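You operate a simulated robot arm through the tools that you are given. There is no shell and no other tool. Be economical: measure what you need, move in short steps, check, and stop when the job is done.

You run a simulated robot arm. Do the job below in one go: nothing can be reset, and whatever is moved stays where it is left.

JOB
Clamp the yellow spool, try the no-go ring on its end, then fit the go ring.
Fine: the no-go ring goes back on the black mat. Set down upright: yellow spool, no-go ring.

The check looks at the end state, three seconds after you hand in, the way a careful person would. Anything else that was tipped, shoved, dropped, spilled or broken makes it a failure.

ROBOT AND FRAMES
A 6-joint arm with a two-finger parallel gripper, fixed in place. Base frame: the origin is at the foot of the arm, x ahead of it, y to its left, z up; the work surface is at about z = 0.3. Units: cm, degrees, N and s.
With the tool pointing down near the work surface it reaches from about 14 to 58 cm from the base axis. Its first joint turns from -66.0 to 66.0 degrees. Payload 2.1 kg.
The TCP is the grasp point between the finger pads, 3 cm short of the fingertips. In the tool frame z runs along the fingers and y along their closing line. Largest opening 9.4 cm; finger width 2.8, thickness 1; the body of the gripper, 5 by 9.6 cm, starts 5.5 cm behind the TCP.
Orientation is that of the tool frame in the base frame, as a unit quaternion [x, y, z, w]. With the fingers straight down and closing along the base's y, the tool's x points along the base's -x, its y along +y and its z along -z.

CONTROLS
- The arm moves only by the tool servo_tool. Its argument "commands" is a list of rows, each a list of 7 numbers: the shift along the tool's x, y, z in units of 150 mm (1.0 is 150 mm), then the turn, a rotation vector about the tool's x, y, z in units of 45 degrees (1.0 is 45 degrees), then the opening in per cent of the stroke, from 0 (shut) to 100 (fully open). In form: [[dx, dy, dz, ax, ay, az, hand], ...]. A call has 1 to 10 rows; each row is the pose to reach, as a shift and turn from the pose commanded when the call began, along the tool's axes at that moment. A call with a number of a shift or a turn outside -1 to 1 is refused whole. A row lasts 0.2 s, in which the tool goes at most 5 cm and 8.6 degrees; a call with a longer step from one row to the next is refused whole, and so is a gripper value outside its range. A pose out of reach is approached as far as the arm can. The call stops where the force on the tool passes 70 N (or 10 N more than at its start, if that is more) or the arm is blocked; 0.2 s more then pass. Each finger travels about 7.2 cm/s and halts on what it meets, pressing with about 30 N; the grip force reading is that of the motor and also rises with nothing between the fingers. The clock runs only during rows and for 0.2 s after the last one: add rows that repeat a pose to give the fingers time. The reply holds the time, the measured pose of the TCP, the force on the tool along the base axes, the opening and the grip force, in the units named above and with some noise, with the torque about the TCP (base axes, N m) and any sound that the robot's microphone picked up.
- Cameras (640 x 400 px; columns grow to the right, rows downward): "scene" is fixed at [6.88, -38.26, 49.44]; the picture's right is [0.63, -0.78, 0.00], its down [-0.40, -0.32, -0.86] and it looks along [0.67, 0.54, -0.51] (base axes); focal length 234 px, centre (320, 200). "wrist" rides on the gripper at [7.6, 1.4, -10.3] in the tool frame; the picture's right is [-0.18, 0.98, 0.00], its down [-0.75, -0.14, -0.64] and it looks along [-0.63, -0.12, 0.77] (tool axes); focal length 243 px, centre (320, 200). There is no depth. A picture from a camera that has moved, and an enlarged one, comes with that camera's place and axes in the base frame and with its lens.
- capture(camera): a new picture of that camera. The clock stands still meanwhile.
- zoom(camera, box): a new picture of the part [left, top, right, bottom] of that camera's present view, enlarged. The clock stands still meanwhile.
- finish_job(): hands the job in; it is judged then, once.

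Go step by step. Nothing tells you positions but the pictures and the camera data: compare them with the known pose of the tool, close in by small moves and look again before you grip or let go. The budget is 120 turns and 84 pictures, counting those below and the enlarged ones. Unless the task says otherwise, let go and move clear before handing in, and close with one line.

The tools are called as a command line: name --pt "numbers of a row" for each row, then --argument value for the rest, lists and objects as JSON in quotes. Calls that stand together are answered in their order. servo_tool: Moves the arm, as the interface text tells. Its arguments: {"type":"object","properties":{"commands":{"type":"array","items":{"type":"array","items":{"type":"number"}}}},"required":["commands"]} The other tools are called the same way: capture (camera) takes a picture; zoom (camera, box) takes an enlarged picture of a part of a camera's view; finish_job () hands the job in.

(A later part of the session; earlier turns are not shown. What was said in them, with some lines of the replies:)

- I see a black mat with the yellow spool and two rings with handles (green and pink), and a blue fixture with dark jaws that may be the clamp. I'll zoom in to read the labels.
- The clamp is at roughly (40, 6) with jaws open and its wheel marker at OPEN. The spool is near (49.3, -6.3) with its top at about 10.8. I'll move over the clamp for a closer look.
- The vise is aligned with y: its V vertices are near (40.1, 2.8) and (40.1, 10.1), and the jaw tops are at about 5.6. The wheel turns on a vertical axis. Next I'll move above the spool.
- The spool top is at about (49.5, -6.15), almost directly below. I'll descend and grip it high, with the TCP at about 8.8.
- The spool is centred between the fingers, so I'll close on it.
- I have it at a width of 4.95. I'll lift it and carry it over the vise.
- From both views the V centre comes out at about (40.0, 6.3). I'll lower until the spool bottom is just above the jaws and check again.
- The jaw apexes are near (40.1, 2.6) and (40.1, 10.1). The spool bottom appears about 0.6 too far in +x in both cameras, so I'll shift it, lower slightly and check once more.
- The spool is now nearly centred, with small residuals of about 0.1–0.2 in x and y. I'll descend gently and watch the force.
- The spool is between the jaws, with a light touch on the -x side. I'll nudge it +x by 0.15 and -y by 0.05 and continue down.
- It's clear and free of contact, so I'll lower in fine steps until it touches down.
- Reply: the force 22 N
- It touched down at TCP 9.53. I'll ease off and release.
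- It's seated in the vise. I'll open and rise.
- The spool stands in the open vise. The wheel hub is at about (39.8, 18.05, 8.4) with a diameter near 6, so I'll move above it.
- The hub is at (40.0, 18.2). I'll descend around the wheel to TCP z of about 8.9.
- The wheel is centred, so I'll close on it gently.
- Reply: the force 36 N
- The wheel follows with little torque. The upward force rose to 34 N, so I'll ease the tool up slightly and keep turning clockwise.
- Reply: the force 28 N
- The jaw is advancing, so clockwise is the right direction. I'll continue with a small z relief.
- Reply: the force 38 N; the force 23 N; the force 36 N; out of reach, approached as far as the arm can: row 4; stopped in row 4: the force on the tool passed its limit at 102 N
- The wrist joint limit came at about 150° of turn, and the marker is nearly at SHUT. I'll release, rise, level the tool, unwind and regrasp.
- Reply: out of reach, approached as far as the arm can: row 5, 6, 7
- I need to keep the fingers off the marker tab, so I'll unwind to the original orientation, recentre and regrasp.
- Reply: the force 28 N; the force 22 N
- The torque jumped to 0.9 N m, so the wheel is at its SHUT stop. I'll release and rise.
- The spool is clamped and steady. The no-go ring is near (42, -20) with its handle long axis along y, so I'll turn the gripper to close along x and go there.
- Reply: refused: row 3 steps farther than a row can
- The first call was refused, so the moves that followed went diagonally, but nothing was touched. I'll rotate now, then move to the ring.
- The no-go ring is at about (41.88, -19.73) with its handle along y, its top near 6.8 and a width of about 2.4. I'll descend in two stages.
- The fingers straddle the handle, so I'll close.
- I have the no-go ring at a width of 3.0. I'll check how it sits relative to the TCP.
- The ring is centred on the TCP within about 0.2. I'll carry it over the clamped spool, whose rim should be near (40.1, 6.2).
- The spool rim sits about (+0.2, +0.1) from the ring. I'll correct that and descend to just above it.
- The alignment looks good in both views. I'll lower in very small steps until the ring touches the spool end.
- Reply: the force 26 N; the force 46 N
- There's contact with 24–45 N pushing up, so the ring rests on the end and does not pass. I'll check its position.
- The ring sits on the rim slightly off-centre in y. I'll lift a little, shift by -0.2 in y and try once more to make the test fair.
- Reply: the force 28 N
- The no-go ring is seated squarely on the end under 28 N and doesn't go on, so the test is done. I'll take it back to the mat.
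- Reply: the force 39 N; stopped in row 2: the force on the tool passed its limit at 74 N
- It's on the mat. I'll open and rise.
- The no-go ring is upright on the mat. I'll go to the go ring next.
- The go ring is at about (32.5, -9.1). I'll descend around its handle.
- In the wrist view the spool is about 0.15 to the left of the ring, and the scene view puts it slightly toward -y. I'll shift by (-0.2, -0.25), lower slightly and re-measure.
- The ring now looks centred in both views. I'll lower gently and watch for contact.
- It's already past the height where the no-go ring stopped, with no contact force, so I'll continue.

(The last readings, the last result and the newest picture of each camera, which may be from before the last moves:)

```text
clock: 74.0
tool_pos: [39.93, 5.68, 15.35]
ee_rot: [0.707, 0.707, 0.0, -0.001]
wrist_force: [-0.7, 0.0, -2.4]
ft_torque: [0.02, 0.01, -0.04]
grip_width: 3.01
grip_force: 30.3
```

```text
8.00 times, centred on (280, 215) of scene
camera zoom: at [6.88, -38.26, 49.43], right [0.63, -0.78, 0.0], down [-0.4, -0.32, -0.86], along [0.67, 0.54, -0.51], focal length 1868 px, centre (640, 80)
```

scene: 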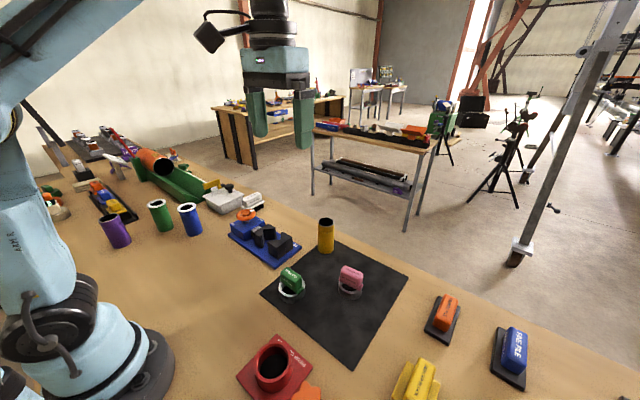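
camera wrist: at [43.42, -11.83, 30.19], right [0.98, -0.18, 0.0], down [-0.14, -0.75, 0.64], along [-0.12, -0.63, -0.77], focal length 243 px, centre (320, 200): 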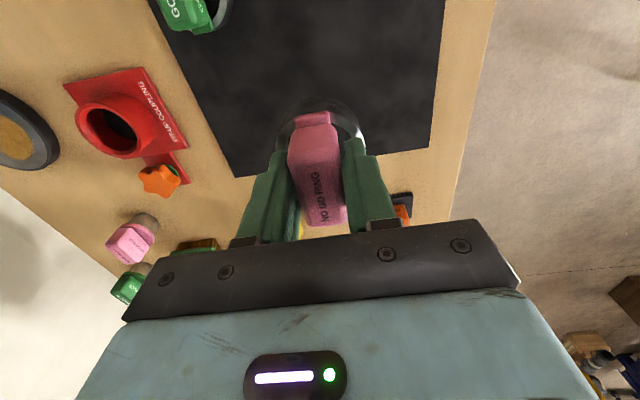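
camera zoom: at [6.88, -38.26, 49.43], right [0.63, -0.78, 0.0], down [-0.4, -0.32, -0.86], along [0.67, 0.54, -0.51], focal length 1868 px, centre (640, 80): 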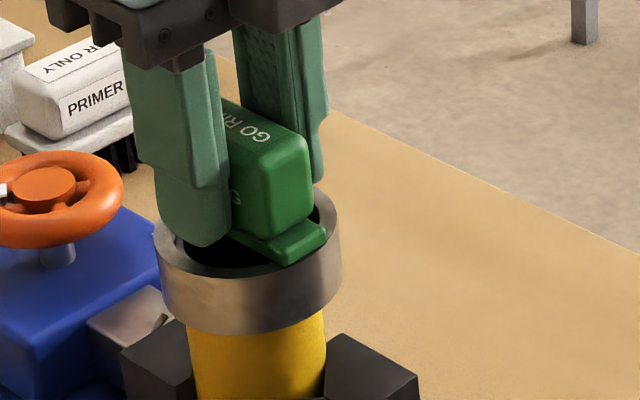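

The ring slid over the end. I'll lower until it seats.

servo_tool --pt "0 0 0.01 0 0 0 8" --pt "0 0 0.018 0 0 0 8" --pt "0 0 0.026 0 0 0 8"

```text
clock: 74.8
tool_pos: [40.14, 5.65, 14.92]
ee_rot: [0.706, 0.708, 0.0, 0.0]
wrist_force: [0.4, 1.6, -1.2]
ft_torque: [0.08, 0.0, 0.05]
grip_width: 3.0
grip_force: 29.8
```

servo_tool --pt "0 0 0.008 0 0 0 8" --pt "0 0 0.016 0 0 0 8" --pt "0 0 0.022 0 0 0 8"

```text
clock: 75.6
tool_pos: [40.09, 5.61, 14.59]
ee_rot: [0.706, 0.708, 0.0, -0.001]
wrist_force: [0.0, 0.3, 23.5]
ft_torque: [0.01, -0.04, 0.0]
grip_width: 3.04
grip_force: 30.2
```

The ring is seated, with 23 N of upward force and no torque. I'll check the picture before releasing.

zoom --camera "scene" --box '[250, 190, 310, 240]'

```text
8.00 times, centred on (280, 215) of scene
camera zoom: at [6.87, -38.26, 49.44], right [0.63, -0.78, 0.0], down [-0.4, -0.32, -0.86], along [0.67, 0.54, -0.51], focal length 1868 px, centre (640, 80)
```

zoom: 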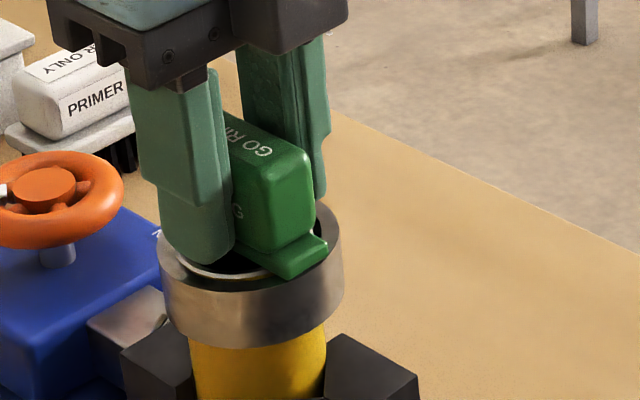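

The spool rim is level with the ring's top face, so it is fully fitted. I'll release and rise.

servo_tool --pt "0 0 -0.006 0 0 0 8" --pt "0 0 -0.006 0 0 0 30" --pt "0 0 -0.006 0 0 0 55" --pt "0 0 -0.006 0 0 0 75" --pt "0 0 -0.006 0 0 0 75" --pt "0 0 -0.15 0 0 0 75" --pt "0 0 -0.4 0 0 0 75" --pt "0 0 -0.7 0 0 0 75" --pt "0 0 -0.9 0 0 0 75"

zoom --camera "scene" --box '[215, 180, 311, 260]'

capture --camera "scene"

```text
clock: 77.6
tool_pos: [39.96, 5.67, 28.35]
ee_rot: [0.706, 0.708, -0.001, 0.001]
wrist_force: [0.5, 0.5, -0.3]
ft_torque: [0.01, 0.01, -0.01]
grip_width: 7.07
grip_force: 0.1
```

```text
5.00 times, centred on (263, 220) of scene
camera zoom: at [6.88, -38.26, 49.44], right [0.63, -0.78, 0.0], down [-0.4, -0.32, -0.86], along [0.67, 0.54, -0.51], focal length 1168 px, centre (605, 100)
```

zoom: 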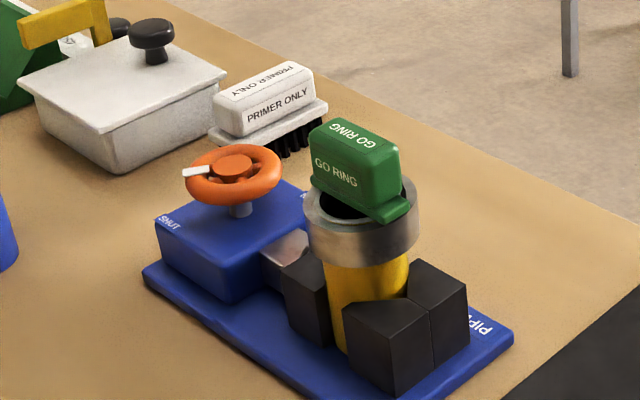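

```text
8 pictures are left
```

scene: 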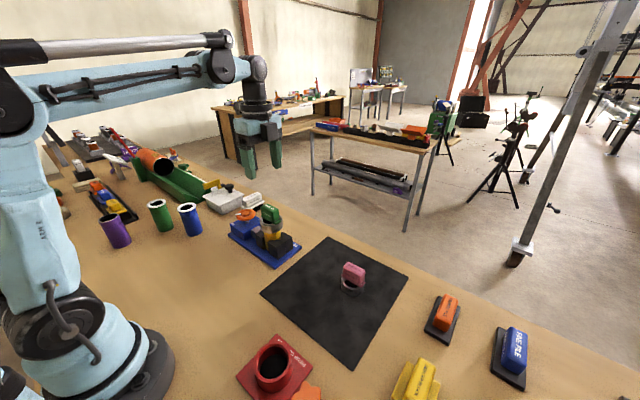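

The go ring sits level on the clamped spool, the no-go ring stands upright on the mat, and the gripper is clear, so I'm handing in.

finish_job

```text
The job is handed in.
```

The yellow spool is clamped upright in the vise; the no-go ring was tried on its end, would not go on, and is back upright on the black mat. The go ring is fitted on the spool.
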